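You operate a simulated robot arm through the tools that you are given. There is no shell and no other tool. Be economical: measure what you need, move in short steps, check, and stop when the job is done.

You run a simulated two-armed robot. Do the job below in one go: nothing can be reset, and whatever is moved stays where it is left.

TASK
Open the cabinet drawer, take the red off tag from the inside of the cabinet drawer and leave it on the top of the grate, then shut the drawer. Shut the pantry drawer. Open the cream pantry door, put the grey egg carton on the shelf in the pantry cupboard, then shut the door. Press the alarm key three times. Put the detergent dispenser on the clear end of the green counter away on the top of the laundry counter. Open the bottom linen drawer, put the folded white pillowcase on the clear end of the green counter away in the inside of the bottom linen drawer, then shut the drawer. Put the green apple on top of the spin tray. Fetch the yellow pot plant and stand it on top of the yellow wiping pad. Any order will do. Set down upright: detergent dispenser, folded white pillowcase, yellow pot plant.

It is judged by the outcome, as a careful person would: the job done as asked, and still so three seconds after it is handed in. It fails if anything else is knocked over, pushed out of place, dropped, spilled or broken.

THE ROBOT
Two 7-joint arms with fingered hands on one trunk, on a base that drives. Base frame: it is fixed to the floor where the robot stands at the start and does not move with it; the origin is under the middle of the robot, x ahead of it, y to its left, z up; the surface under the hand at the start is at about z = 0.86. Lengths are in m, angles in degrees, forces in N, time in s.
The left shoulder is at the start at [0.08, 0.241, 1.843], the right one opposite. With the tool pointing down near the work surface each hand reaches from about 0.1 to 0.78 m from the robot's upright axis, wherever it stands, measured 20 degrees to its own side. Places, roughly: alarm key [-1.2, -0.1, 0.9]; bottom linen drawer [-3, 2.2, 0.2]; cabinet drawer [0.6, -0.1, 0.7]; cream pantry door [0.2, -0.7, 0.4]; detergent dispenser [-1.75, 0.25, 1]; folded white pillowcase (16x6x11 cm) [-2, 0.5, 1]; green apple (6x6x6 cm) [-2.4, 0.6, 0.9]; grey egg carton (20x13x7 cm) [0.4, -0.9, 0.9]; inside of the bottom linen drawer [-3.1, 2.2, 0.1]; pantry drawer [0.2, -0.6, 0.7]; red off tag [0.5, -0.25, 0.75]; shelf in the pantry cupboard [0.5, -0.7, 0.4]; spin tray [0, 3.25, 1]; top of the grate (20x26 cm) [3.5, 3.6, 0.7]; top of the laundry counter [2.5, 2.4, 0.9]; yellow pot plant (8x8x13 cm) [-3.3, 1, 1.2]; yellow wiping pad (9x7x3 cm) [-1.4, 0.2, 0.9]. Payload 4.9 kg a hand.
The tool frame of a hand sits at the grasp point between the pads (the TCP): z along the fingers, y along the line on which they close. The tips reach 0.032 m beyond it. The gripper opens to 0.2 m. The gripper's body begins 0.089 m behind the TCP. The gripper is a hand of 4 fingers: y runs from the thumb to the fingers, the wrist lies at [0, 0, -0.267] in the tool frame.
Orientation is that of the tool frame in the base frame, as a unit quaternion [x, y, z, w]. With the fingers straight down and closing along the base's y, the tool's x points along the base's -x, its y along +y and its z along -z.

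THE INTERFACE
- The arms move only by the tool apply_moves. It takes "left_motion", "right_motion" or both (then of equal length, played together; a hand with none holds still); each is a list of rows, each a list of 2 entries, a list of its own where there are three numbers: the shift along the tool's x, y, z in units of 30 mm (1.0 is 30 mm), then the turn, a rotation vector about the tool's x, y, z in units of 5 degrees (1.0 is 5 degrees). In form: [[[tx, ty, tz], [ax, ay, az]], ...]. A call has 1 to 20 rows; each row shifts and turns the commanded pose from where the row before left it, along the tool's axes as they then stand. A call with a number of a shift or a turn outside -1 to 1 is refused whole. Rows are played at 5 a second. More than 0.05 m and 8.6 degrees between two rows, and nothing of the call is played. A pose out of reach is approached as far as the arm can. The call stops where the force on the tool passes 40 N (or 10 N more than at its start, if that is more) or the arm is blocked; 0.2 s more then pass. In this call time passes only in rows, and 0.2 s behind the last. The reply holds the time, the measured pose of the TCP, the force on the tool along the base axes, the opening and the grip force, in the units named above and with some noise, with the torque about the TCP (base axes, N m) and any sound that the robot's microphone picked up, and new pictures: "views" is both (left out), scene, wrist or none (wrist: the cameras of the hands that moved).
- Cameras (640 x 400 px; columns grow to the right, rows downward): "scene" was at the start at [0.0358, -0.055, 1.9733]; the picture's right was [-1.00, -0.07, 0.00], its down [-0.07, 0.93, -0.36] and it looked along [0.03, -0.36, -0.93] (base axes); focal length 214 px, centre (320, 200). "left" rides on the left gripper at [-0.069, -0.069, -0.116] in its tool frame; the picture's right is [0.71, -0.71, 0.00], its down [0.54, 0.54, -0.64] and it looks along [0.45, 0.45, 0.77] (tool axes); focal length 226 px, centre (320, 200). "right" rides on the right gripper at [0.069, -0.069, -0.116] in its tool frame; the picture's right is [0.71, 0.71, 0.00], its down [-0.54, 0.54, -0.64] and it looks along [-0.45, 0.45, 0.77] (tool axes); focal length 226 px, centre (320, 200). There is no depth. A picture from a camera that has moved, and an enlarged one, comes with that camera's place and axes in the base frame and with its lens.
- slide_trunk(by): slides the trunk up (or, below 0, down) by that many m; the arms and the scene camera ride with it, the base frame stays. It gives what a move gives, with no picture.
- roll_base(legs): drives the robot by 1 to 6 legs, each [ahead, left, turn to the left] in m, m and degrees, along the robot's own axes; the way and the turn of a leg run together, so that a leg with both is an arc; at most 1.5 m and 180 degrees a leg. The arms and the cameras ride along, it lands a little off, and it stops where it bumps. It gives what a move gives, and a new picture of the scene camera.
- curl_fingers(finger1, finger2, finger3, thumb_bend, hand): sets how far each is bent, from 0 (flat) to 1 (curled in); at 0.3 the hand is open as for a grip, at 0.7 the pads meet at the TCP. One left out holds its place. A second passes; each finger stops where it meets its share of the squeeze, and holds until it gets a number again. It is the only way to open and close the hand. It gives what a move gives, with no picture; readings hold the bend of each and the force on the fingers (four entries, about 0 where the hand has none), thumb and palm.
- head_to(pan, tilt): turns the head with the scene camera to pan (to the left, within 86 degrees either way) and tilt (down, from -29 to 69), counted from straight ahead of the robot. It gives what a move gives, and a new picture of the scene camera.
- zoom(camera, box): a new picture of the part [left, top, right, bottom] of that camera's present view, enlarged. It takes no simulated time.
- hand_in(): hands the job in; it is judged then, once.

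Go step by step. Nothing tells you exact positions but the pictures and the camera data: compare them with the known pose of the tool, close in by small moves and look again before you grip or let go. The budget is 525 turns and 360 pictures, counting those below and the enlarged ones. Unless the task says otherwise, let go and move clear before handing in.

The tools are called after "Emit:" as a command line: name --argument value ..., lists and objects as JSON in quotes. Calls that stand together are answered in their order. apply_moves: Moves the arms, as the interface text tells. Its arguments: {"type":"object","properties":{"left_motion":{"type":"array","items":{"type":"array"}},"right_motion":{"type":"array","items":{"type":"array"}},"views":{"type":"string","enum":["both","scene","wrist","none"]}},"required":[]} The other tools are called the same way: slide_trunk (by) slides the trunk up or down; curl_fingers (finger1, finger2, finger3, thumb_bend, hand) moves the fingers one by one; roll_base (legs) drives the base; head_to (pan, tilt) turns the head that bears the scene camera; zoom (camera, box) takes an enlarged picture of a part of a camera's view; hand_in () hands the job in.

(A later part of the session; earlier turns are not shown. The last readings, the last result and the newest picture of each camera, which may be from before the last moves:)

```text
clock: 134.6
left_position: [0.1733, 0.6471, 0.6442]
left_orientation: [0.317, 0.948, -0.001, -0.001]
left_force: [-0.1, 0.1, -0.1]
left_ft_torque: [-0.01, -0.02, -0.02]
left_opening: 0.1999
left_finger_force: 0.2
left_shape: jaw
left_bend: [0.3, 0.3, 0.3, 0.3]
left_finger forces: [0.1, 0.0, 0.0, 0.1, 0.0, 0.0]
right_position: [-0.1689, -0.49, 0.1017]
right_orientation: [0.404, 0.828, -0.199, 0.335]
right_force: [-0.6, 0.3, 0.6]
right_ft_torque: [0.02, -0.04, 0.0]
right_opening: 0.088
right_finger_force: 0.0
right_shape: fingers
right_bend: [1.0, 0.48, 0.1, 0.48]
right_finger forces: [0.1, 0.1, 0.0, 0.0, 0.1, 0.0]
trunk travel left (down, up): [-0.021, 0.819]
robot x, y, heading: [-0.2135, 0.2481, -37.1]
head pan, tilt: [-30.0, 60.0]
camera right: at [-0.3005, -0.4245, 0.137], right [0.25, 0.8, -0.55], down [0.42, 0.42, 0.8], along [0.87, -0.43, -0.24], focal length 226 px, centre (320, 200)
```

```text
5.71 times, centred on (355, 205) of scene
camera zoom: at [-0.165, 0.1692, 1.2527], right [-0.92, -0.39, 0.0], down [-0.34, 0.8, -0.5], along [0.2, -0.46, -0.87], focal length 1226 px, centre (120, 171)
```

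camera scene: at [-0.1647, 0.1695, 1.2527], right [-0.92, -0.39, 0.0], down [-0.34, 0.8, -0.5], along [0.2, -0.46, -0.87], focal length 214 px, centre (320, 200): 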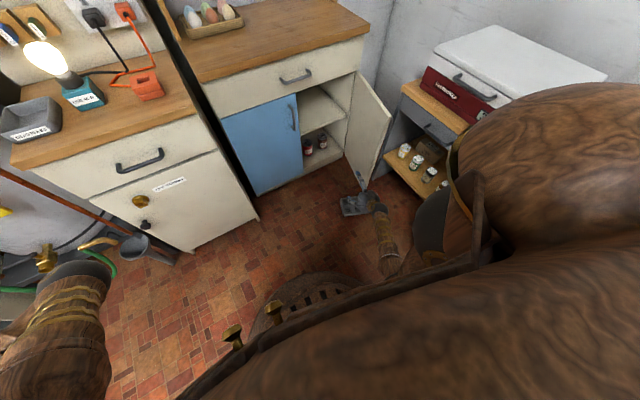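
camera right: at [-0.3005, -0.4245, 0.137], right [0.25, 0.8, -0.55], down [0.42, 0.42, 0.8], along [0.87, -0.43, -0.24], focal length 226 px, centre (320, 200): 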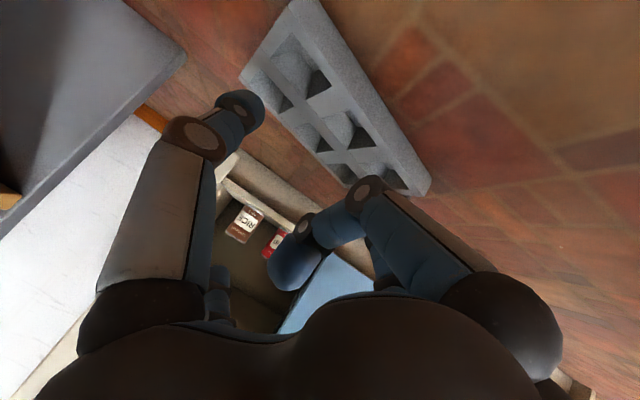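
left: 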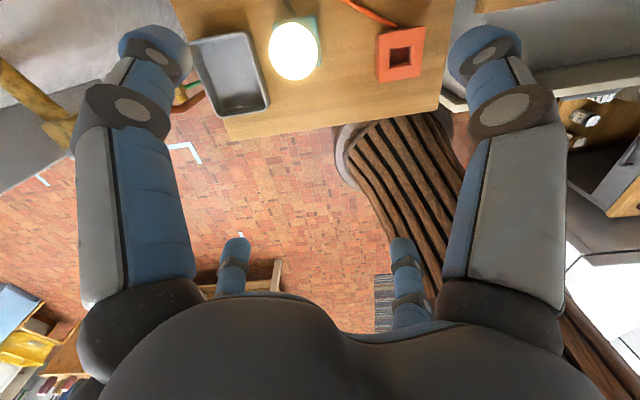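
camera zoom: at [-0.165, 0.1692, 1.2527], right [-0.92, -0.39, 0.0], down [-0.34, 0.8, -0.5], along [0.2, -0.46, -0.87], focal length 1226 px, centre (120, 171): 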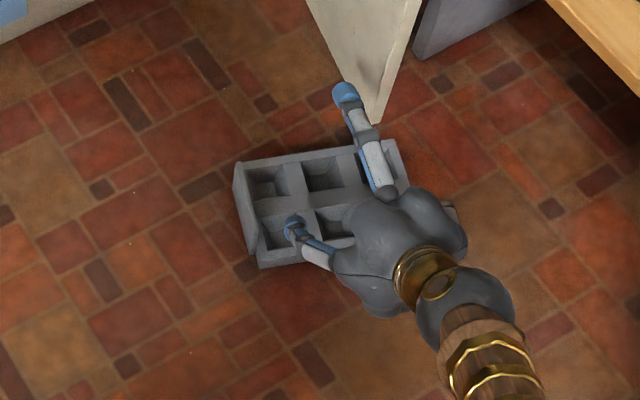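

Emit:
apply_moves --right_motion '[[[-0.4, 0.25, 0.37], [0, 0, 0]], [[0.5, 0, 0.54], [0, 0, 0]], [[0.5, 0, 0.54], [0, 0, 0]]]' --views "wrist"

Emit:
zoom --camera "scene" --box '[310, 170, 400, 240]'

```text
clock: 135.6
left_position: [0.1749, 0.6481, 0.6431]
left_orientation: [0.316, 0.949, -0.002, -0.001]
left_force: [0.4, -0.5, 0.5]
left_ft_torque: [0.01, 0.04, 0.01]
left_opening: 0.1998
left_finger_force: 0.0
left_shape: jaw
left_bend: [0.3, 0.3, 0.3, 0.3]
left_finger forces: [0.0, 0.0, 0.0, 0.1, 0.1, 0.0]
right_position: [-0.2012, -0.5144, 0.0582]
right_orientation: [0.441, 0.809, -0.213, 0.324]
right_force: [-0.6, -0.8, 0.3]
right_ft_torque: [0.01, -0.02, 0.06]
right_opening: 0.088
right_finger_force: 0.0
right_shape: fingers
right_bend: [1.0, 0.48, 0.1, 0.48]
right_finger forces: [0.0, 0.1, 0.1, 0.1, 0.0, 0.0]
trunk travel left (down, up): [-0.021, 0.819]
robot x, y, heading: [-0.2153, 0.2489, -37.1]
head pan, tilt: [-30.0, 60.0]
stopped in row 3 (right hand): the arm was blocked; the commanded pose is now the measured one
camera right: at [-0.3265, -0.4364, 0.0942], right [0.32, 0.77, -0.55], down [0.46, 0.38, 0.8], along [0.83, -0.51, -0.24], focal length 226 px, centre (320, 200)
```

right: 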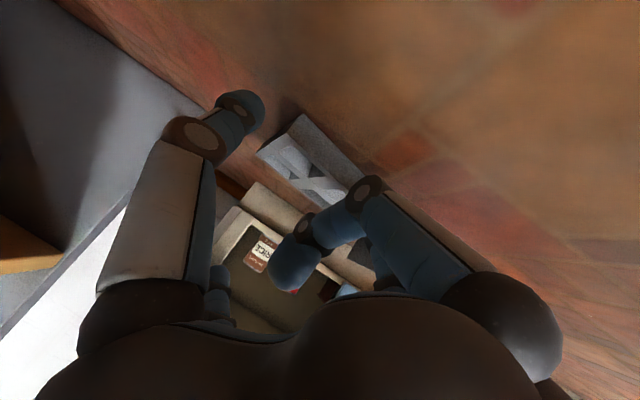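

```text
5.71 times, centred on (355, 205) of scene
camera zoom: at [-0.164, 0.1698, 1.2527], right [-0.92, -0.39, 0.0], down [-0.34, 0.8, -0.5], along [0.2, -0.46, -0.87], focal length 1226 px, centre (120, 171)
```

zoom: 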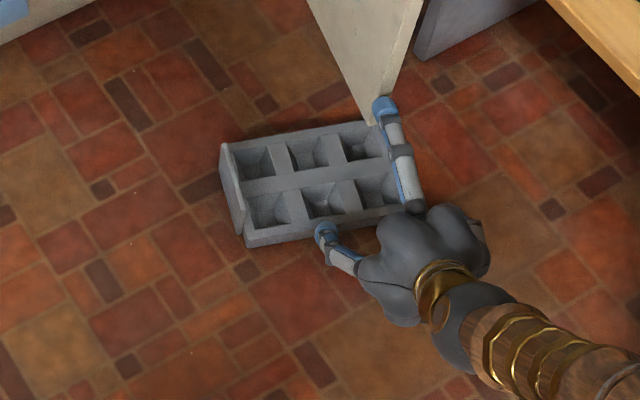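

The elbow is fouling the chest freezer. I lift, shift the base ahead-left, and will drag the carton by a well into open floor first.

Emit:
apply_moves --right_motion '[[[-0.678, 0, -0.735], [0, 0, 0]], [[-0.678, 0, -0.735], [0, 0, 0]], [[-0.678, 0, -0.735], [0, 0, 0]]]' --views "none"

Emit:
roll_base --legs '[[0.1, 0.15, 0]]'

Emit:
curl_fingers --hand "right" --finger2 0.68 --thumb_bend 0.68

Emit:
zoom --camera "scene" --box '[310, 150, 430, 250]'

```text
clock: 136.4
left_position: [0.1739, 0.6477, 0.644]
left_orientation: [0.316, 0.949, -0.002, -0.002]
left_force: [-0.1, -0.5, 0.2]
left_ft_torque: [0.0, -0.03, 0.01]
left_opening: 0.1996
left_finger_force: 0.0
left_shape: jaw
left_bend: [0.3, 0.3, 0.3, 0.3]
left_finger forces: [0.1, 0.0, 0.1, 0.1, 0.1, 0.1]
right_position: [-0.1814, -0.5025, 0.1475]
right_orientation: [0.428, 0.815, -0.209, 0.33]
right_force: [-7.1, -2.4, 1.1]
right_ft_torque: [0.15, -0.55, 0.4]
right_opening: 0.0881
right_finger_force: 0.1
right_shape: fingers
right_bend: [1.0, 0.48, 0.1, 0.48]
right_finger forces: [0.0, 0.1, 0.0, 0.1, 0.1, 0.0]
trunk travel left (down, up): [-0.021, 0.819]
robot x, y, heading: [-0.2201, 0.2512, -36.5]
head pan, tilt: [-30.0, 60.0]
```

```text
clock: 137.9
left_position: [0.3427, 0.7084, 0.6426]
left_orientation: [0.315, 0.949, -0.001, -0.001]
left_force: [1.3, 0.7, 0.1]
left_ft_torque: [0.0, 0.02, 0.0]
left_opening: 0.1997
left_finger_force: 0.1
left_shape: jaw
left_bend: [0.3, 0.3, 0.3, 0.3]
left_finger forces: [0.1, 0.0, 0.0, 0.1, 0.0, 0.1]
right_position: [-0.0265, -0.4456, 0.1477]
right_orientation: [0.44, 0.809, -0.213, 0.326]
right_force: [0.0, 0.2, -0.1]
right_ft_torque: [0.02, 0.0, 0.01]
right_opening: 0.0882
right_finger_force: 0.1
right_shape: fingers
right_bend: [1.0, 0.48, 0.1, 0.48]
right_finger forces: [0.0, 0.1, 0.1, 0.1, 0.1, 0.0]
trunk travel left (down, up): [-0.021, 0.819]
robot x, y, heading: [-0.0473, 0.3076, -36.9]
head pan, tilt: [-30.0, 60.0]
camera scene: at [0.0063, 0.2298, 1.2526], right [-0.92, -0.39, 0.0], down [-0.34, 0.8, -0.5], along [0.2, -0.46, -0.87], focal length 214 px, centre (320, 200)
```

scene: 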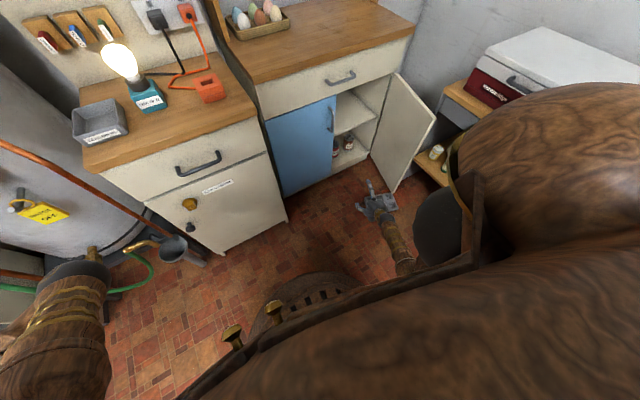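

```text
clock: 138.9
left_position: [0.3437, 0.7077, 0.6448]
left_orientation: [0.316, 0.949, -0.001, -0.002]
left_force: [-0.5, 0.8, 0.6]
left_ft_torque: [0.02, 0.0, 0.01]
left_opening: 0.1999
left_finger_force: 0.1
left_shape: jaw
left_bend: [0.3, 0.3, 0.3, 0.3]
left_finger forces: [0.1, 0.1, 0.0, 0.0, 0.0, 0.1]
right_position: [-0.0261, -0.4461, 0.1475]
right_orientation: [0.44, 0.809, -0.213, 0.327]
right_force: [0.5, 0.5, -0.4]
right_ft_torque: [0.03, -0.03, -0.01]
right_opening: 0.0588
right_finger_force: 0.0
right_shape: fingers
right_bend: [1.0, 0.68, 0.1, 0.68]
right_finger forces: [0.0, 0.1, 0.0, 0.1, 0.0, 0.0]
trunk travel left (down, up): [-0.021, 0.819]
robot x, y, heading: [-0.0447, 0.3048, -36.7]
head pan, tilt: [-30.0, 60.0]
```

```text
4.00 times, centred on (370, 200) of scene
camera zoom: at [0.0051, 0.2293, 1.2527], right [-0.92, -0.39, 0.0], down [-0.34, 0.8, -0.5], along [0.2, -0.46, -0.87], focal length 858 px, centre (120, 200)
```

zoom: 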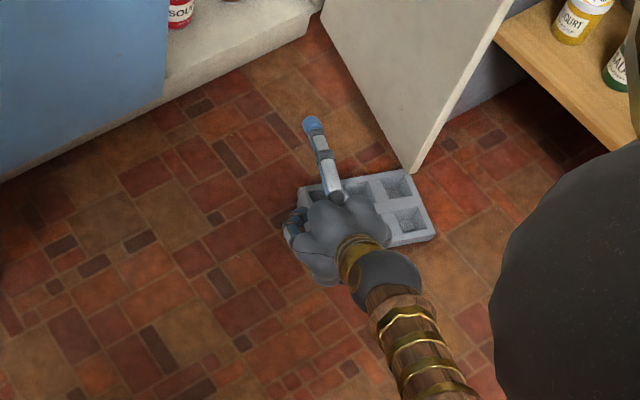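

Emit:
apply_moves --right_motion '[[[0.2, -0.7, -0.18], [0, 0, 0]], [[0.2, -0.7, -0.18], [0, 0, 0]], [[0, -0.66, 0], [0, 0, 0]], [[0.678, 0, 0.735], [0, 0, 0]], [[0.678, 0, 0.735], [0, 0, 0]]]' --views "wrist"

Emit:
zoom --camera "scene" --box '[310, 150, 430, 250]'

```text
clock: 140.1
left_position: [0.3426, 0.7074, 0.6451]
left_orientation: [0.316, 0.949, -0.002, -0.001]
left_force: [-0.4, 1.0, 0.4]
left_ft_torque: [0.02, 0.0, 0.02]
left_opening: 0.1999
left_finger_force: 0.0
left_shape: jaw
left_bend: [0.3, 0.3, 0.3, 0.3]
left_finger forces: [0.0, 0.1, 0.0, 0.1, 0.1, 0.0]
right_position: [-0.0894, -0.4698, 0.0896]
right_orientation: [0.44, 0.809, -0.212, 0.327]
right_force: [-0.3, -0.7, -0.6]
right_ft_torque: [-0.07, -0.02, 0.02]
right_opening: 0.0589
right_finger_force: 0.0
right_shape: fingers
right_bend: [1.0, 0.68, 0.1, 0.68]
right_finger forces: [0.0, 0.1, 0.1, 0.0, 0.1, 0.0]
trunk travel left (down, up): [-0.021, 0.819]
robot x, y, heading: [-0.0507, 0.3073, -37.0]
head pan, tilt: [-30.0, 60.0]
camera right: at [-0.2149, -0.3929, 0.1259], right [0.32, 0.77, -0.55], down [0.46, 0.38, 0.8], along [0.83, -0.51, -0.23], focal length 226 px, centre (320, 200)
```

right: 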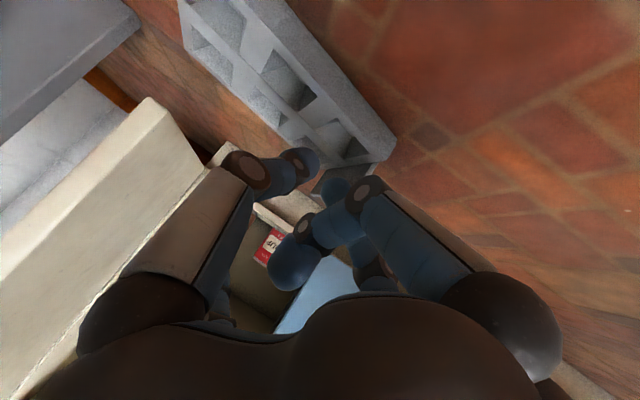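

```text
4.00 times, centred on (370, 200) of scene
camera zoom: at [0.0054, 0.2289, 1.2527], right [-0.92, -0.39, 0.0], down [-0.34, 0.8, -0.5], along [0.2, -0.46, -0.87], focal length 858 px, centre (120, 200)
```

zoom: 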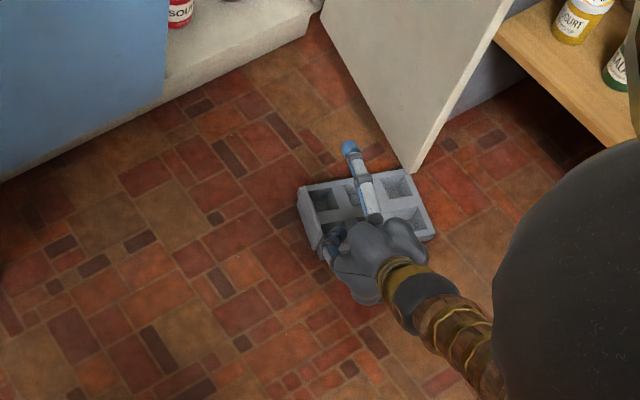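

Emit:
apply_moves --right_motion '[[[0.4, 0, 0.44], [0, 0, 0]], [[0.3, 0, 0.33], [0, 0, 0]], [[0.2, 0, 0.22], [0, 0, 0]]]' --views "none"

Emit:
zoom --camera "scene" --box '[310, 150, 430, 250]'

```text
clock: 140.9
left_position: [0.3438, 0.7081, 0.6438]
left_orientation: [0.316, 0.949, -0.001, -0.001]
left_force: [-0.2, 1.0, -0.5]
left_ft_torque: [-0.01, 0.01, -0.01]
left_opening: 0.1996
left_finger_force: 0.1
left_shape: jaw
left_bend: [0.3, 0.3, 0.3, 0.3]
left_finger forces: [0.0, 0.0, 0.0, 0.1, 0.1, 0.0]
right_position: [-0.0887, -0.4738, 0.0514]
right_orientation: [0.441, 0.808, -0.213, 0.327]
right_force: [0.3, -0.7, 3.3]
right_ft_torque: [-0.11, 0.03, 0.0]
right_opening: 0.0586
right_finger_force: 1.6
right_shape: fingers
right_bend: [1.0, 0.68, 0.1, 0.68]
right_finger forces: [0.0, 0.2, 0.0, 0.0, 3.5, 0.0]
trunk travel left (down, up): [-0.021, 0.819]
robot x, y, heading: [-0.0444, 0.3053, -36.8]
head pan, tilt: [-30.0, 60.0]
```

```text
4.00 times, centred on (370, 200) of scene
camera zoom: at [0.0053, 0.23, 1.2528], right [-0.92, -0.39, 0.0], down [-0.34, 0.8, -0.5], along [0.2, -0.46, -0.87], focal length 858 px, centre (120, 200)
```

zoom: 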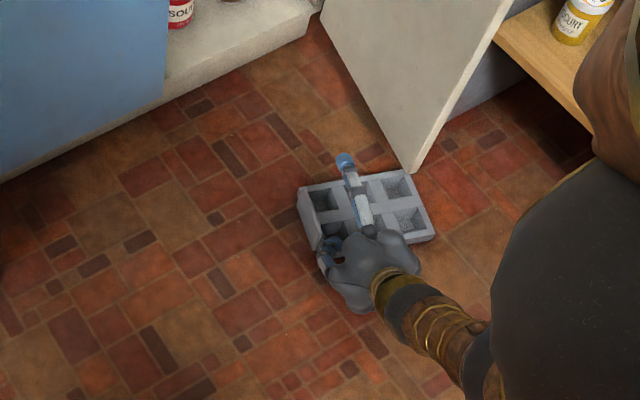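

The tip sits in the front-left well and the arm is free here, so I grip directly: lift, shift right one well, open and lower to straddle.

Emit:
apply_moves --right_motion '[[[-0.678, 0, -0.735], [0, 0, 0]], [[-0.678, 0, -0.735], [0, 0, 0]], [[0, -1, 0], [-0.7, 0, -0.71]], [[0, -1, 0], [-0.7, 0, -0.71]], [[0, -0.1, 0], [-0.5, 0, -0.51]]]' --views "none"

Emit:
curl_fingers --hand "right" --finger2 0.48 --thumb_bend 0.48

Emit:
zoom --camera "scene" --box '[310, 150, 430, 250]'

Emit:
zoom --camera "right" --box '[0, 0, 640, 400]'

```text
clock: 142.1
left_position: [0.3424, 0.7083, 0.6435]
left_orientation: [0.316, 0.949, -0.001, -0.001]
left_force: [0.1, -0.5, 0.1]
left_ft_torque: [-0.02, -0.02, 0.0]
left_opening: 0.2
left_finger_force: 0.1
left_shape: jaw
left_bend: [0.3, 0.3, 0.3, 0.3]
left_finger forces: [0.1, 0.1, 0.1, 0.0, 0.0, 0.0]
right_position: [-0.1402, -0.503, 0.1127]
right_orientation: [0.342, 0.858, -0.171, 0.343]
right_force: [-0.2, 0.1, 0.2]
right_ft_torque: [-0.06, 0.01, 0.02]
right_opening: 0.0586
right_finger_force: 0.1
right_shape: fingers
right_bend: [1.0, 0.68, 0.1, 0.68]
right_finger forces: [0.0, 0.0, 0.1, 0.0, 0.0, 0.1]
trunk travel left (down, up): [-0.021, 0.819]
robot x, y, heading: [-0.0454, 0.31, -36.8]
head pan, tilt: [-30.0, 60.0]
```

```text
clock: 143.1
left_position: [0.344, 0.7078, 0.6443]
left_orientation: [0.316, 0.949, -0.001, -0.001]
left_force: [-0.2, 0.2, -0.1]
left_ft_torque: [0.02, 0.03, 0.01]
left_opening: 0.1999
left_finger_force: 0.0
left_shape: jaw
left_bend: [0.3, 0.3, 0.3, 0.3]
left_finger forces: [0.0, 0.1, 0.0, 0.0, 0.0, 0.0]
right_position: [-0.1395, -0.502, 0.1121]
right_orientation: [0.343, 0.858, -0.172, 0.343]
right_force: [-0.2, -0.2, 0.2]
right_ft_torque: [0.0, -0.01, 0.01]
right_opening: 0.088
right_finger_force: 0.0
right_shape: fingers
right_bend: [1.0, 0.48, 0.1, 0.48]
right_finger forces: [0.0, 0.0, 0.1, 0.1, 0.1, 0.0]
trunk travel left (down, up): [-0.021, 0.819]
robot x, y, heading: [-0.0436, 0.3062, -36.5]
head pan, tilt: [-30.0, 60.0]
```

```text
4.00 times, centred on (370, 200) of scene
camera zoom: at [0.0051, 0.2293, 1.2527], right [-0.92, -0.39, 0.0], down [-0.34, 0.8, -0.5], along [0.2, -0.46, -0.87], focal length 858 px, centre (120, 200)
```

zoom: 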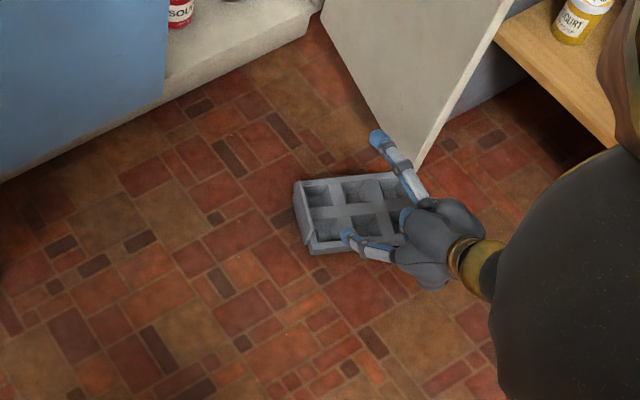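

```text
1.00 times, centred on (320, 200) of right (not enlarged: the box is as wide or as high as the picture)
camera zoom: at [-0.2801, -0.4573, 0.1509], right [0.12, 0.83, -0.54], down [0.37, 0.47, 0.8], along [0.92, -0.3, -0.25], focal length 226 px, centre (320, 200)
```

zoom: 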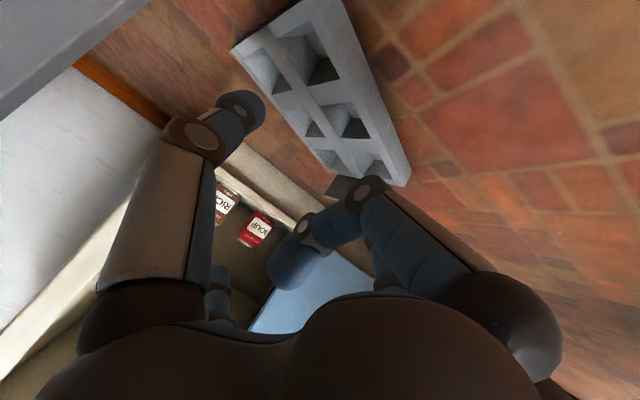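

Emit:
apply_moves --right_motion '[[[-0.39, 0, 0.36], [0, 0, 0]], [[-0.39, 0, 0.36], [0, 0, 0]], [[0.45, 0, 0.49], [0, 0, 0]], [[0.45, 0, 0.49], [0, 0, 0]]]' --views "wrist"

Emit:
zoom --camera "scene" --box '[330, 170, 400, 220]'

```text
clock: 144.1
left_position: [0.3427, 0.7071, 0.6442]
left_orientation: [0.316, 0.949, -0.001, -0.001]
left_force: [-0.3, -0.6, -0.3]
left_ft_torque: [-0.04, -0.01, 0.03]
left_opening: 0.1998
left_finger_force: 0.0
left_shape: jaw
left_bend: [0.3, 0.3, 0.3, 0.3]
left_finger forces: [0.0, 0.1, 0.1, 0.1, 0.1, 0.0]
right_position: [-0.1184, -0.528, 0.089]
right_orientation: [0.343, 0.857, -0.172, 0.343]
right_force: [0.1, 0.6, -0.9]
right_ft_torque: [0.0, 0.04, 0.03]
right_opening: 0.0879
right_finger_force: 0.1
right_shape: fingers
right_bend: [1.0, 0.48, 0.1, 0.48]
right_finger forces: [0.0, 0.0, 0.1, 0.0, 0.1, 0.0]
right hand out of reach, approached as far as the arm can: row 4
trunk travel left (down, up): [-0.021, 0.819]
robot x, y, heading: [-0.048, 0.3062, -36.5]
head pan, tilt: [-30.0, 60.0]
camera right: at [-0.2576, -0.482, 0.1268], right [0.12, 0.83, -0.54], down [0.37, 0.47, 0.8], along [0.92, -0.3, -0.25], focal length 226 px, centre (320, 200)
```

right: 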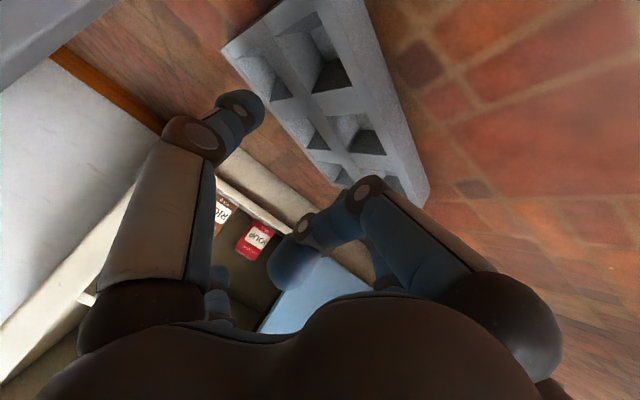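

```text
8.00 times, centred on (365, 195) of scene
camera zoom: at [0.0047, 0.2296, 1.2528], right [-0.92, -0.39, 0.0], down [-0.34, 0.8, -0.5], along [0.2, -0.46, -0.87], focal length 1716 px, centre (-40, 240)
```

zoom: 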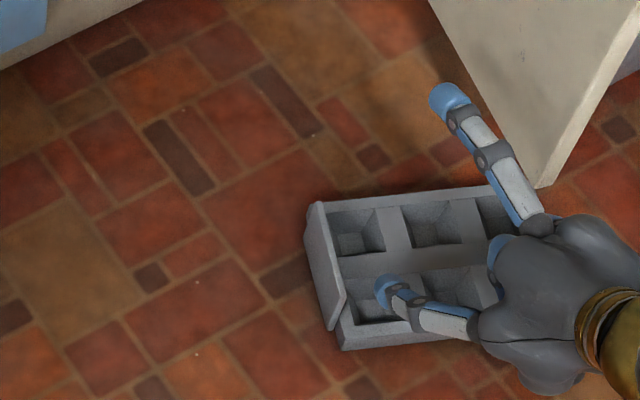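

Emit:
roll_base --legs '[[0.07, -0.03, 0]]'

Emit:
apply_moves --right_motion '[[[0.4, 0.4, -0.37], [0, 0, 0]], [[0.4, 0.4, -0.37], [0, 0, 0]], [[0.3, 0, -0.28], [0, 0, 0]]]' --views "none"

Emit:
zoom --camera "scene" --box '[320, 170, 400, 220]'

```text
clock: 145.1
left_position: [0.3684, 0.6663, 0.6435]
left_orientation: [0.317, 0.948, -0.001, -0.002]
left_force: [0.4, 1.1, -0.4]
left_ft_torque: [0.0, -0.02, -0.03]
left_opening: 0.1997
left_finger_force: 0.0
left_shape: jaw
left_bend: [0.3, 0.3, 0.3, 0.3]
left_finger forces: [0.1, 0.0, 0.0, 0.0, 0.0, 0.0]
right_position: [-0.1037, -0.564, 0.0851]
right_orientation: [0.35, 0.858, -0.173, 0.334]
right_force: [-0.7, 0.7, -5.2]
right_ft_torque: [0.32, -0.28, -0.1]
right_opening: 0.0881
right_finger_force: 2.0
right_shape: fingers
right_bend: [1.0, 0.48, 0.1, 0.48]
right_finger forces: [0.1, 0.1, 0.1, 0.1, 5.2, 0.1]
trunk travel left (down, up): [-0.021, 0.819]
robot x, y, heading: [-0.0239, 0.2643, -36.9]
head pan, tilt: [-30.0, 60.0]
stopped in leg 1: the force on the tool passed its limit at 52 N (the readings are from after the stop); the commanded pose is now the measured one
camera scene: at [0.029, 0.1879, 1.2528], right [-0.92, -0.39, 0.0], down [-0.34, 0.8, -0.5], along [0.2, -0.46, -0.87], focal length 214 px, centre (320, 200)
```

scene: 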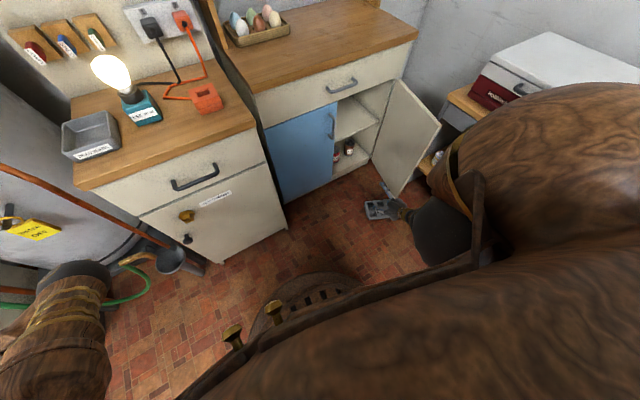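

```text
clock: 145.9
left_position: [0.3665, 0.6664, 0.6437]
left_orientation: [0.316, 0.949, -0.001, -0.002]
left_force: [-0.3, 0.3, -0.9]
left_ft_torque: [0.01, -0.01, 0.02]
left_opening: 0.2
left_finger_force: 0.1
left_shape: jaw
left_bend: [0.3, 0.3, 0.3, 0.3]
left_finger forces: [0.1, 0.0, 0.0, 0.1, 0.0, 0.0]
right_position: [-0.1169, -0.5149, 0.0826]
right_orientation: [0.349, 0.857, -0.173, 0.336]
right_force: [0.3, -0.5, -0.7]
right_ft_torque: [-0.03, 0.02, 0.01]
right_opening: 0.0882
right_finger_force: 0.0
right_shape: fingers
right_bend: [1.0, 0.48, 0.1, 0.48]
right_finger forces: [0.1, 0.1, 0.1, 0.1, 0.0, 0.0]
trunk travel left (down, up): [-0.021, 0.819]
robot x, y, heading: [-0.0231, 0.2678, -36.7]
head pan, tilt: [-30.0, 60.0]
```

```text
8.00 times, centred on (360, 195) of scene
camera zoom: at [0.0286, 0.1884, 1.2527], right [-0.92, -0.39, 0.0], down [-0.34, 0.8, -0.5], along [0.2, -0.46, -0.87], focal length 1716 px, centre (0, 240)
```

zoom: 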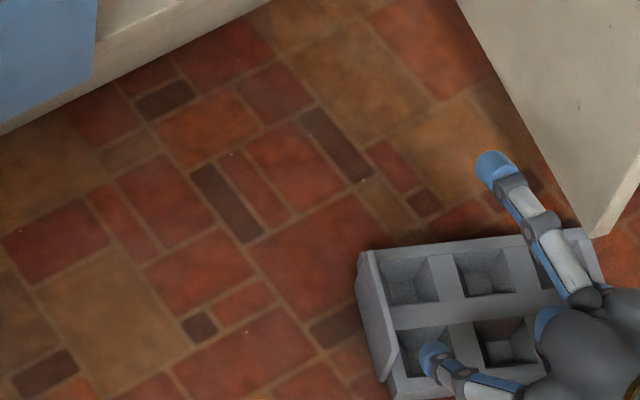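

Emit:
apply_moves --right_motion '[[[-0.3, 0, 0.28], [0, 0, 0]], [[-0.3, 0, 0.28], [0, 0, 0]], [[0.35, 0, 0.38], [0, 0, 0]], [[0.35, 0, 0.38], [0, 0, 0]]]' --views "none"

Emit:
zoom --camera "scene" --box '[330, 180, 410, 230]'

```text
clock: 146.9
left_position: [0.3667, 0.6647, 0.6438]
left_orientation: [0.317, 0.949, -0.001, 0.0]
left_force: [0.2, -0.4, 0.0]
left_ft_torque: [0.01, -0.03, 0.0]
left_opening: 0.2
left_finger_force: 0.1
left_shape: jaw
left_bend: [0.3, 0.3, 0.3, 0.3]
left_finger forces: [0.0, 0.0, 0.1, 0.1, 0.0, 0.1]
right_position: [-0.1008, -0.5324, 0.0682]
right_orientation: [0.35, 0.857, -0.173, 0.336]
right_force: [0.3, -0.1, 0.0]
right_ft_torque: [-0.01, 0.0, 0.02]
right_opening: 0.0881
right_finger_force: 0.0
right_shape: fingers
right_bend: [1.0, 0.48, 0.1, 0.48]
right_finger forces: [0.1, 0.1, 0.1, 0.0, 0.0, 0.0]
right hand out of reach, approached as far as the arm can: row 4
trunk travel left (down, up): [-0.021, 0.819]
robot x, y, heading: [-0.0235, 0.2655, -36.9]
head pan, tilt: [-30.0, 60.0]
```

```text
8.00 times, centred on (370, 205) of scene
camera zoom: at [0.0282, 0.1885, 1.2527], right [-0.92, -0.39, 0.0], down [-0.34, 0.8, -0.5], along [0.2, -0.46, -0.87], focal length 1716 px, centre (-80, 160)
```

zoom: 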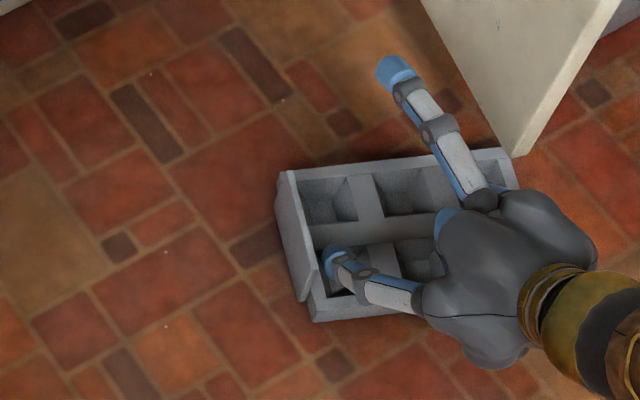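

Emit:
slide_trunk --by -0.018

Emit:
curl_fingers --hand "right" --finger2 0.75 --thumb_bend 0.75

Emit:
slide_trunk --by 0.1

Emit:
zoom --camera "scene" --box '[310, 150, 430, 250]'

```text
clock: 147.5
left_position: [0.3685, 0.6673, 0.6258]
left_orientation: [0.317, 0.949, -0.002, -0.001]
left_force: [0.2, -0.4, 0.4]
left_ft_torque: [0.0, 0.0, -0.01]
left_opening: 0.1998
left_finger_force: 0.0
left_shape: jaw
left_bend: [0.3, 0.3, 0.3, 0.3]
left_finger forces: [0.0, 0.0, 0.0, 0.0, 0.0, 0.0]
right_position: [-0.1009, -0.5351, 0.053]
right_orientation: [0.348, 0.857, -0.175, 0.337]
right_force: [-0.5, 5.4, 32.2]
right_ft_torque: [-2.02, 1.08, -0.21]
right_opening: 0.0877
right_finger_force: 15.3
right_shape: fingers
right_bend: [1.0, 0.48, 0.1, 0.48]
right_finger forces: [0.0, 0.1, 0.1, 0.0, 31.8, 0.0]
trunk travel left (down, up): [-0.003, 0.837]
robot x, y, heading: [-0.022, 0.2677, -37.1]
head pan, tilt: [-30.0, 60.0]
```

```text
clock: 148.2
left_position: [0.3667, 0.6652, 0.6255]
left_orientation: [0.316, 0.949, -0.003, -0.001]
left_force: [-0.2, 0.2, 0.4]
left_ft_torque: [0.05, 0.01, 0.04]
left_opening: 0.2002
left_finger_force: 0.1
left_shape: jaw
left_bend: [0.3, 0.3, 0.3, 0.3]
left_finger forces: [0.0, 0.1, 0.0, 0.0, 0.1, 0.0]
right_position: [-0.1012, -0.5371, 0.0528]
right_orientation: [0.348, 0.856, -0.175, 0.338]
right_force: [0.6, 1.4, 19.2]
right_ft_torque: [-0.55, -0.06, 0.15]
right_opening: 0.0647
right_finger_force: 11.0
right_shape: fingers
right_bend: [1.0, 0.64, 0.1, 0.63]
right_finger forces: [0.0, 6.6, 0.0, 0.0, 15.6, 0.0]
trunk travel left (down, up): [-0.003, 0.837]
robot x, y, heading: [-0.0213, 0.2689, -37.1]
head pan, tilt: [-30.0, 60.0]
stopped (right hand): the force on the tool passed its limit at 43 N (the readings are from after the stop); the commanded pose is now the measured one
```

```text
clock: 149.5
left_position: [0.3678, 0.6655, 0.7253]
left_orientation: [0.316, 0.949, -0.002, -0.002]
left_force: [0.6, -0.2, -0.9]
left_ft_torque: [0.02, 0.04, 0.01]
left_opening: 0.1998
left_finger_force: 0.1
left_shape: jaw
left_bend: [0.3, 0.3, 0.3, 0.3]
left_finger forces: [0.0, 0.0, 0.0, 0.0, 0.0, 0.1]
right_position: [-0.1024, -0.535, 0.1505]
right_orientation: [0.349, 0.857, -0.174, 0.338]
right_force: [0.3, -0.1, -0.4]
right_ft_torque: [0.01, 0.01, -0.02]
right_opening: 0.0654
right_finger_force: 0.1
right_shape: fingers
right_bend: [1.0, 0.65, 0.1, 0.64]
right_finger forces: [0.0, 0.0, 0.0, 0.1, 0.0, 0.0]
trunk travel left (down, up): [-0.103, 0.737]
robot x, y, heading: [-0.0217, 0.2633, -36.9]
head pan, tilt: [-30.0, 60.0]
```

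```text
4.00 times, centred on (370, 200) of scene
camera zoom: at [0.0286, 0.1881, 1.3346], right [-0.92, -0.39, 0.0], down [-0.34, 0.8, -0.5], along [0.2, -0.46, -0.87], focal length 858 px, centre (120, 200)
```

zoom: 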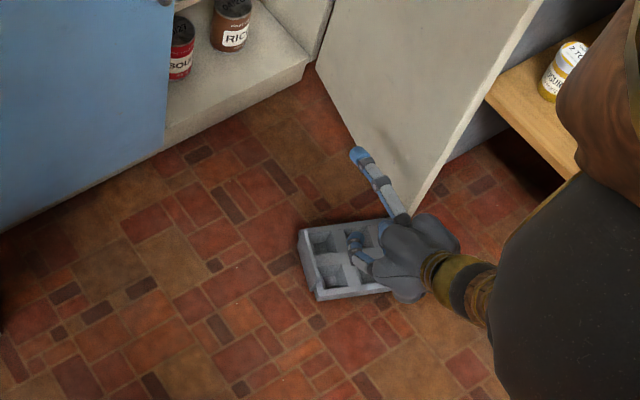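

The thumb landed on a rib. Better plan: drag the carton by its left end into open floor so it trails with its long side in line, then grip it across its 13 cm width.

Emit:
curl_fingers --hand "right" --finger2 0.68 --thumb_bend 0.68

Emit:
apply_moves --right_motion '[[[0, 0.8, 0], [0, 0, 0]], [[0, 0.8, 0], [0, 0, 0]]]' --views "none"

Emit:
slide_trunk --by -0.07

Emit:
zoom --camera "scene" --box '[330, 170, 410, 230]'

```text
clock: 150.5
left_position: [0.3672, 0.667, 0.7264]
left_orientation: [0.317, 0.949, -0.002, -0.001]
left_force: [-0.4, -0.2, 0.3]
left_ft_torque: [-0.03, 0.0, 0.03]
left_opening: 0.2001
left_finger_force: 0.2
left_shape: jaw
left_bend: [0.3, 0.3, 0.3, 0.3]
left_finger forces: [0.1, 0.0, 0.0, 0.0, 0.0, 0.1]
right_position: [-0.1022, -0.5359, 0.1501]
right_orientation: [0.349, 0.857, -0.174, 0.336]
right_force: [0.4, -0.1, 0.0]
right_ft_torque: [0.01, -0.03, 0.03]
right_opening: 0.0586
right_finger_force: 0.0
right_shape: fingers
right_bend: [1.0, 0.68, 0.1, 0.68]
right_finger forces: [0.1, 0.0, 0.0, 0.0, 0.0, 0.1]
trunk travel left (down, up): [-0.103, 0.737]
robot x, y, heading: [-0.0252, 0.2623, -37.0]
head pan, tilt: [-30.0, 60.0]
```

```text
clock: 151.1
left_position: [0.3679, 0.6671, 0.7259]
left_orientation: [0.317, 0.949, -0.001, -0.002]
left_force: [-1.8, -0.3, 0.5]
left_ft_torque: [-0.01, 0.0, 0.0]
left_opening: 0.1998
left_finger_force: 0.0
left_shape: jaw
left_bend: [0.3, 0.3, 0.3, 0.3]
left_finger forces: [0.1, 0.0, 0.1, 0.1, 0.0, 0.0]
right_position: [-0.0666, -0.5022, 0.1478]
right_orientation: [0.35, 0.857, -0.175, 0.337]
right_force: [-0.7, 0.1, 0.0]
right_ft_torque: [0.01, 0.04, 0.02]
right_opening: 0.0589
right_finger_force: 0.0
right_shape: fingers
right_bend: [1.0, 0.68, 0.1, 0.68]
right_finger forces: [0.0, 0.0, 0.1, 0.0, 0.1, 0.0]
trunk travel left (down, up): [-0.103, 0.737]
robot x, y, heading: [-0.0226, 0.2661, -37.1]
head pan, tilt: [-30.0, 60.0]
```

```text
clock: 152.2
left_position: [0.3673, 0.667, 0.6553]
left_orientation: [0.316, 0.949, -0.001, -0.001]
left_force: [-0.3, -1.0, 1.0]
left_ft_torque: [-0.03, -0.02, 0.02]
left_opening: 0.1998
left_finger_force: 0.1
left_shape: jaw
left_bend: [0.3, 0.3, 0.3, 0.3]
left_finger forces: [0.0, 0.0, 0.0, 0.0, 0.1, 0.0]
right_position: [-0.0677, -0.5025, 0.0775]
right_orientation: [0.349, 0.857, -0.173, 0.336]
right_force: [-0.5, -0.6, 0.9]
right_ft_torque: [-0.02, 0.01, 0.01]
right_opening: 0.0585
right_finger_force: 0.1
right_shape: fingers
right_bend: [1.0, 0.69, 0.1, 0.68]
right_finger forces: [0.1, 0.6, 0.0, 0.1, 0.0, 0.0]
trunk travel left (down, up): [-0.033, 0.807]
robot x, y, heading: [-0.0239, 0.2662, -37.0]
head pan, tilt: [-30.0, 60.0]
```

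```text
6.67 times, centred on (370, 200) of scene
camera zoom: at [0.0283, 0.1882, 1.2647], right [-0.92, -0.39, 0.0], down [-0.34, 0.8, -0.5], along [0.2, -0.46, -0.87], focal length 1430 px, centre (-13, 200)
```

zoom: 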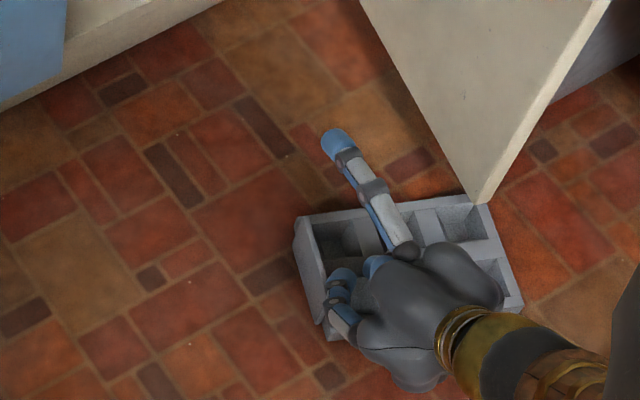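

Emit:
slide_trunk --by -0.024

Emit:
roll_base --legs '[[-0.25, 0.1, 0]]'

Emit:
zoom --camera "scene" --box '[310, 150, 430, 250]'

```text
clock: 152.9
left_position: [0.3658, 0.6669, 0.6316]
left_orientation: [0.316, 0.949, -0.002, -0.001]
left_force: [-0.1, -0.3, 0.6]
left_ft_torque: [-0.01, 0.0, 0.01]
left_opening: 0.1998
left_finger_force: 0.0
left_shape: jaw
left_bend: [0.3, 0.3, 0.3, 0.3]
left_finger forces: [0.1, 0.0, 0.0, 0.0, 0.1, 0.0]
right_position: [-0.0675, -0.5021, 0.0538]
right_orientation: [0.349, 0.857, -0.174, 0.336]
right_force: [0.1, -0.7, 0.9]
right_ft_torque: [0.0, 0.01, 0.01]
right_opening: 0.0586
right_finger_force: 0.1
right_shape: fingers
right_bend: [1.0, 0.68, 0.1, 0.68]
right_finger forces: [0.0, 0.0, 0.0, 0.0, 0.0, 0.1]
trunk travel left (down, up): [-0.009, 0.831]
robot x, y, heading: [-0.0203, 0.2679, -37.1]
head pan, tilt: [-30.0, 60.0]
```

```text
clock: 154.8
left_position: [0.2271, 0.8975, 0.6311]
left_orientation: [0.318, 0.948, -0.002, -0.001]
left_force: [-0.1, 0.4, 0.6]
left_ft_torque: [-0.01, 0.0, -0.04]
left_opening: 0.1999
left_finger_force: 0.0
left_shape: jaw
left_bend: [0.3, 0.3, 0.3, 0.3]
left_finger forces: [0.1, 0.0, 0.1, 0.0, 0.0, 0.0]
right_position: [-0.2125, -0.2682, 0.0538]
right_orientation: [0.351, 0.856, -0.175, 0.336]
right_force: [0.0, -0.4, 1.2]
right_ft_torque: [0.01, 0.0, 0.0]
right_opening: 0.0584
right_finger_force: 0.1
right_shape: fingers
right_bend: [1.0, 0.68, 0.1, 0.68]
right_finger forces: [0.0, 0.0, 0.0, 0.1, 0.1, 0.0]
trunk travel left (down, up): [-0.009, 0.831]
robot x, y, heading: [-0.1658, 0.498, -37.5]
head pan, tilt: [-30.0, 60.0]
camera scene: at [-0.1139, 0.4221, 1.2408], right [-0.92, -0.39, 0.0], down [-0.34, 0.8, -0.5], along [0.19, -0.46, -0.87], focal length 214 px, centre (320, 200)
```

scene: 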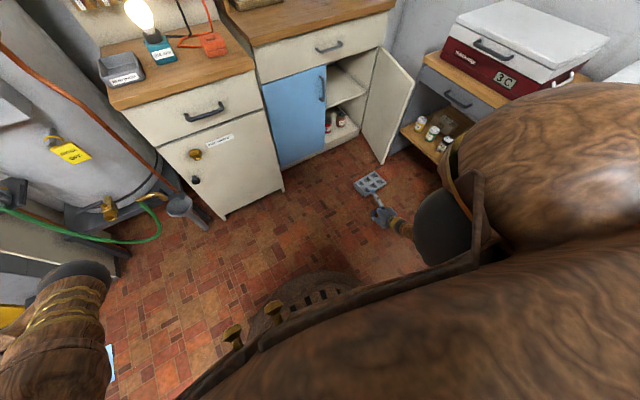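

```text
4.00 times, centred on (370, 200) of scene
camera zoom: at [-0.1139, 0.4221, 1.2408], right [-0.92, -0.39, 0.0], down [-0.34, 0.8, -0.5], along [0.19, -0.46, -0.87], focal length 858 px, centre (120, 200)
```

zoom: 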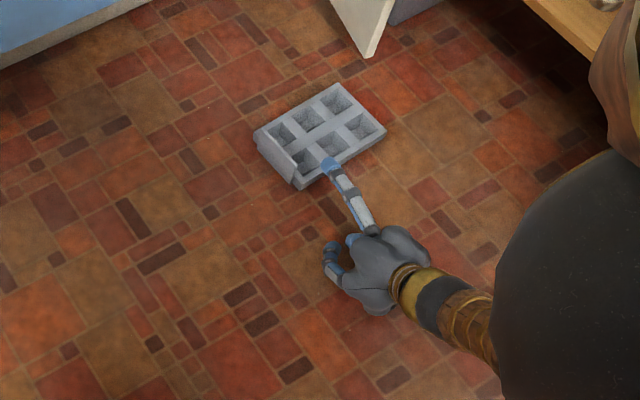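

The carton came a little way and now lies square to the room. I lift, reposition the base, align the hand with it, and try the straddling grip again.

Emit:
slide_trunk --by 0.08

Emit:
roll_base --legs '[[0.115, -0.12, 1]]'

Emit:
apply_moves --right_motion '[[[0, 0.2, 0], [-0.7, 0, -0.71]], [[0, 0.2, 0], [-0.7, 0, -0.71]], [[0, 0.2, 0], [-0.56, 0, -0.57]]]' --views "none"

Emit:
curl_fingers --hand "right" --finger2 0.48 --thumb_bend 0.48

Emit:
zoom --camera "scene" --box '[310, 150, 430, 250]'

Emit:
zoom --camera "right" --box '[0, 0, 640, 400]'

```text
clock: 156.0
left_position: [0.2284, 0.8977, 0.712]
left_orientation: [0.318, 0.948, -0.001, -0.001]
left_force: [0.0, 0.1, 0.0]
left_ft_torque: [-0.02, 0.02, -0.03]
left_opening: 0.2003
left_finger_force: 0.1
left_shape: jaw
left_bend: [0.3, 0.3, 0.3, 0.3]
left_finger forces: [0.1, 0.1, 0.0, 0.1, 0.0, 0.1]
right_position: [-0.2124, -0.2685, 0.1334]
right_orientation: [0.351, 0.856, -0.175, 0.337]
right_force: [0.0, -1.0, 0.1]
right_ft_torque: [0.04, 0.01, 0.0]
right_opening: 0.0583
right_finger_force: 0.2
right_shape: fingers
right_bend: [1.0, 0.68, 0.1, 0.68]
right_finger forces: [0.1, 0.0, 0.0, 0.0, 0.1, 0.0]
trunk travel left (down, up): [-0.089, 0.751]
robot x, y, heading: [-0.1635, 0.5033, -37.1]
head pan, tilt: [-30.0, 60.0]
```

```text
clock: 157.4
left_position: [0.2409, 0.7399, 0.7115]
left_orientation: [0.31, 0.951, -0.002, -0.001]
left_force: [0.1, -0.2, -0.2]
left_ft_torque: [0.04, -0.01, 0.0]
left_opening: 0.1999
left_finger_force: 0.2
left_shape: jaw
left_bend: [0.3, 0.3, 0.3, 0.3]
left_finger forces: [0.1, 0.1, 0.0, 0.0, 0.0, 0.0]
right_position: [-0.1796, -0.4329, 0.1328]
right_orientation: [0.345, 0.859, -0.171, 0.337]
right_force: [0.5, 0.0, 0.4]
right_ft_torque: [-0.01, -0.01, 0.02]
right_opening: 0.0586
right_finger_force: 0.1
right_shape: fingers
right_bend: [1.0, 0.68, 0.1, 0.68]
right_finger forces: [0.0, 0.0, 0.0, 0.1, 0.0, 0.1]
trunk travel left (down, up): [-0.089, 0.751]
robot x, y, heading: [-0.1458, 0.3363, -36.3]
head pan, tilt: [-30.0, 60.0]
camera scene: at [-0.092, 0.2561, 1.3206], right [-0.92, -0.4, 0.0], down [-0.35, 0.79, -0.5], along [0.2, -0.46, -0.87], focal length 214 px, centre (320, 200)
```

scene: 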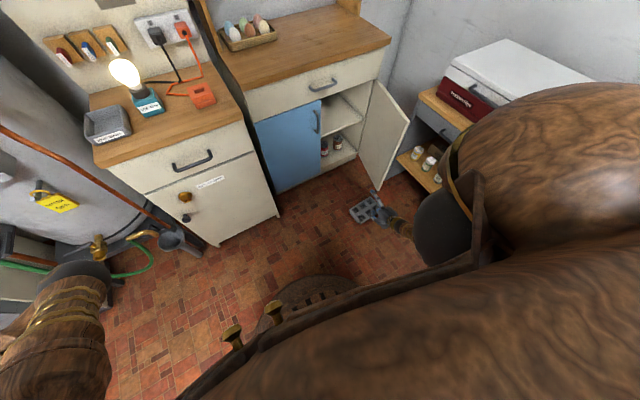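

```text
clock: 158.2
left_position: [0.2409, 0.7404, 0.7109]
left_orientation: [0.311, 0.951, -0.001, -0.001]
left_force: [-1.0, -0.8, 0.2]
left_ft_torque: [0.04, 0.0, -0.01]
left_opening: 0.1998
left_finger_force: 0.0
left_shape: jaw
left_bend: [0.3, 0.3, 0.3, 0.3]
left_finger forces: [0.1, 0.0, 0.1, 0.0, 0.0, 0.0]
right_position: [-0.1678, -0.4206, 0.1321]
right_orientation: [0.237, 0.898, -0.126, 0.35]
right_force: [-0.2, 0.3, -0.4]
right_ft_torque: [0.01, 0.0, 0.02]
right_opening: 0.0582
right_finger_force: 0.2
right_shape: fingers
right_bend: [1.0, 0.68, 0.1, 0.68]
right_finger forces: [0.1, 0.1, 0.0, 0.1, 0.0, 0.0]
trunk travel left (down, up): [-0.089, 0.751]
robot x, y, heading: [-0.1438, 0.3311, -36.5]
head pan, tilt: [-30.0, 60.0]
```

```text
clock: 159.2
left_position: [0.2407, 0.7393, 0.7121]
left_orientation: [0.311, 0.95, -0.001, -0.002]
left_force: [-0.2, 0.3, 0.6]
left_ft_torque: [-0.01, 0.02, 0.01]
left_opening: 0.2
left_finger_force: 0.0
left_shape: jaw
left_bend: [0.3, 0.3, 0.3, 0.3]
left_finger forces: [0.0, 0.0, 0.1, 0.1, 0.0, 0.1]
right_position: [-0.1684, -0.4189, 0.1331]
right_orientation: [0.238, 0.897, -0.126, 0.35]
right_force: [0.3, 0.3, -0.1]
right_ft_torque: [0.0, -0.01, 0.01]
right_opening: 0.088
right_finger_force: 0.1
right_shape: fingers
right_bend: [1.0, 0.48, 0.1, 0.48]
right_finger forces: [0.0, 0.1, 0.0, 0.0, 0.0, 0.0]
trunk travel left (down, up): [-0.089, 0.751]
robot x, y, heading: [-0.1473, 0.336, -36.3]
head pan, tilt: [-30.0, 60.0]
```

```text
4.00 times, centred on (370, 200) of scene
camera zoom: at [-0.0922, 0.2573, 1.3207], right [-0.92, -0.4, 0.0], down [-0.35, 0.79, -0.5], along [0.2, -0.46, -0.87], focal length 858 px, centre (120, 200)
```

zoom: 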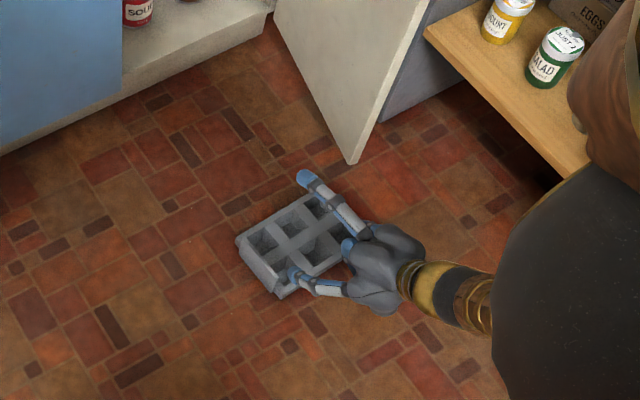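

```text
1.00 times, centred on (320, 200) of right (not enlarged: the box is as wide or as high as the picture)
camera zoom: at [-0.3132, -0.4093, 0.1735], right [-0.09, 0.84, -0.53], down [0.26, 0.53, 0.8], along [0.96, -0.07, -0.27], focal length 226 px, centre (320, 200)
```

zoom: 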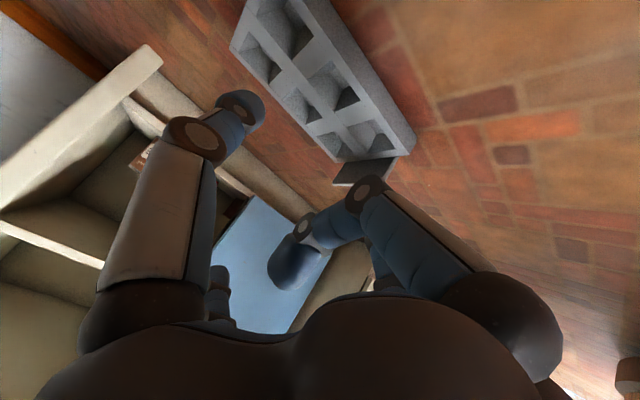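

Emit:
apply_moves --right_motion '[[[-0.33, -0.4, 0.3], [0, 0, 0]], [[-0.33, -0.43, 0.3], [0, 0, 0]], [[0.5, 0, 0.55], [0, 0, 0]], [[0.5, 0, 0.55], [0, 0, 0]]]' --views "wrist"

Emit:
zoom --camera "scene" --box '[330, 180, 410, 230]'

```text
clock: 160.2
left_position: [0.2401, 0.7391, 0.7128]
left_orientation: [0.311, 0.95, -0.001, -0.001]
left_force: [0.7, 0.6, 0.1]
left_ft_torque: [-0.01, -0.04, 0.0]
left_opening: 0.2001
left_finger_force: 0.0
left_shape: jaw
left_bend: [0.3, 0.3, 0.3, 0.3]
left_finger forces: [0.0, 0.1, 0.0, 0.0, 0.1, 0.1]
right_position: [-0.1593, -0.4443, 0.1372]
right_orientation: [0.238, 0.897, -0.127, 0.349]
right_force: [-0.1, 0.1, 0.3]
right_ft_torque: [0.01, 0.0, 0.0]
right_opening: 0.0879
right_finger_force: 0.1
right_shape: fingers
right_bend: [1.0, 0.48, 0.1, 0.48]
right_finger forces: [0.1, 0.0, 0.0, 0.1, 0.1, 0.0]
right hand out of reach, approached as far as the arm can: row 2, 3, 4
trunk travel left (down, up): [-0.089, 0.751]
robot x, y, heading: [-0.1469, 0.3348, -36.1]
head pan, tilt: [-30.0, 60.0]
camera right: at [-0.3055, -0.4345, 0.1772], right [-0.09, 0.84, -0.53], down [0.26, 0.53, 0.8], along [0.96, -0.07, -0.27], focal length 226 px, centre (320, 200)
```

right: 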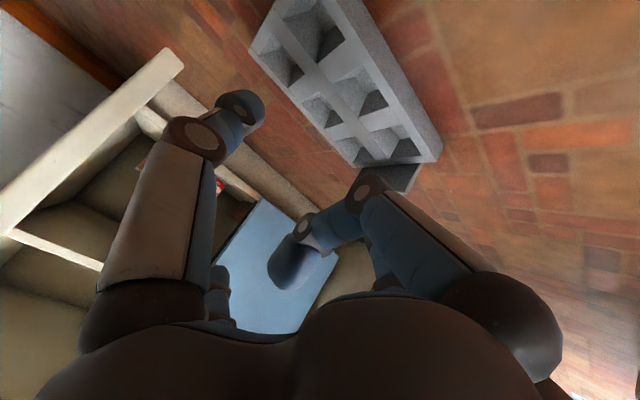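

```text
8.00 times, centred on (370, 205) of scene
camera zoom: at [-0.0923, 0.2575, 1.3207], right [-0.92, -0.4, 0.0], down [-0.35, 0.79, -0.5], along [0.2, -0.46, -0.87], focal length 1716 px, centre (-80, 160)
```

zoom: 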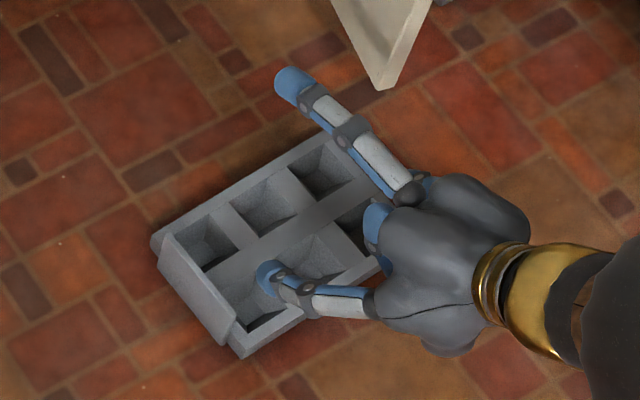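

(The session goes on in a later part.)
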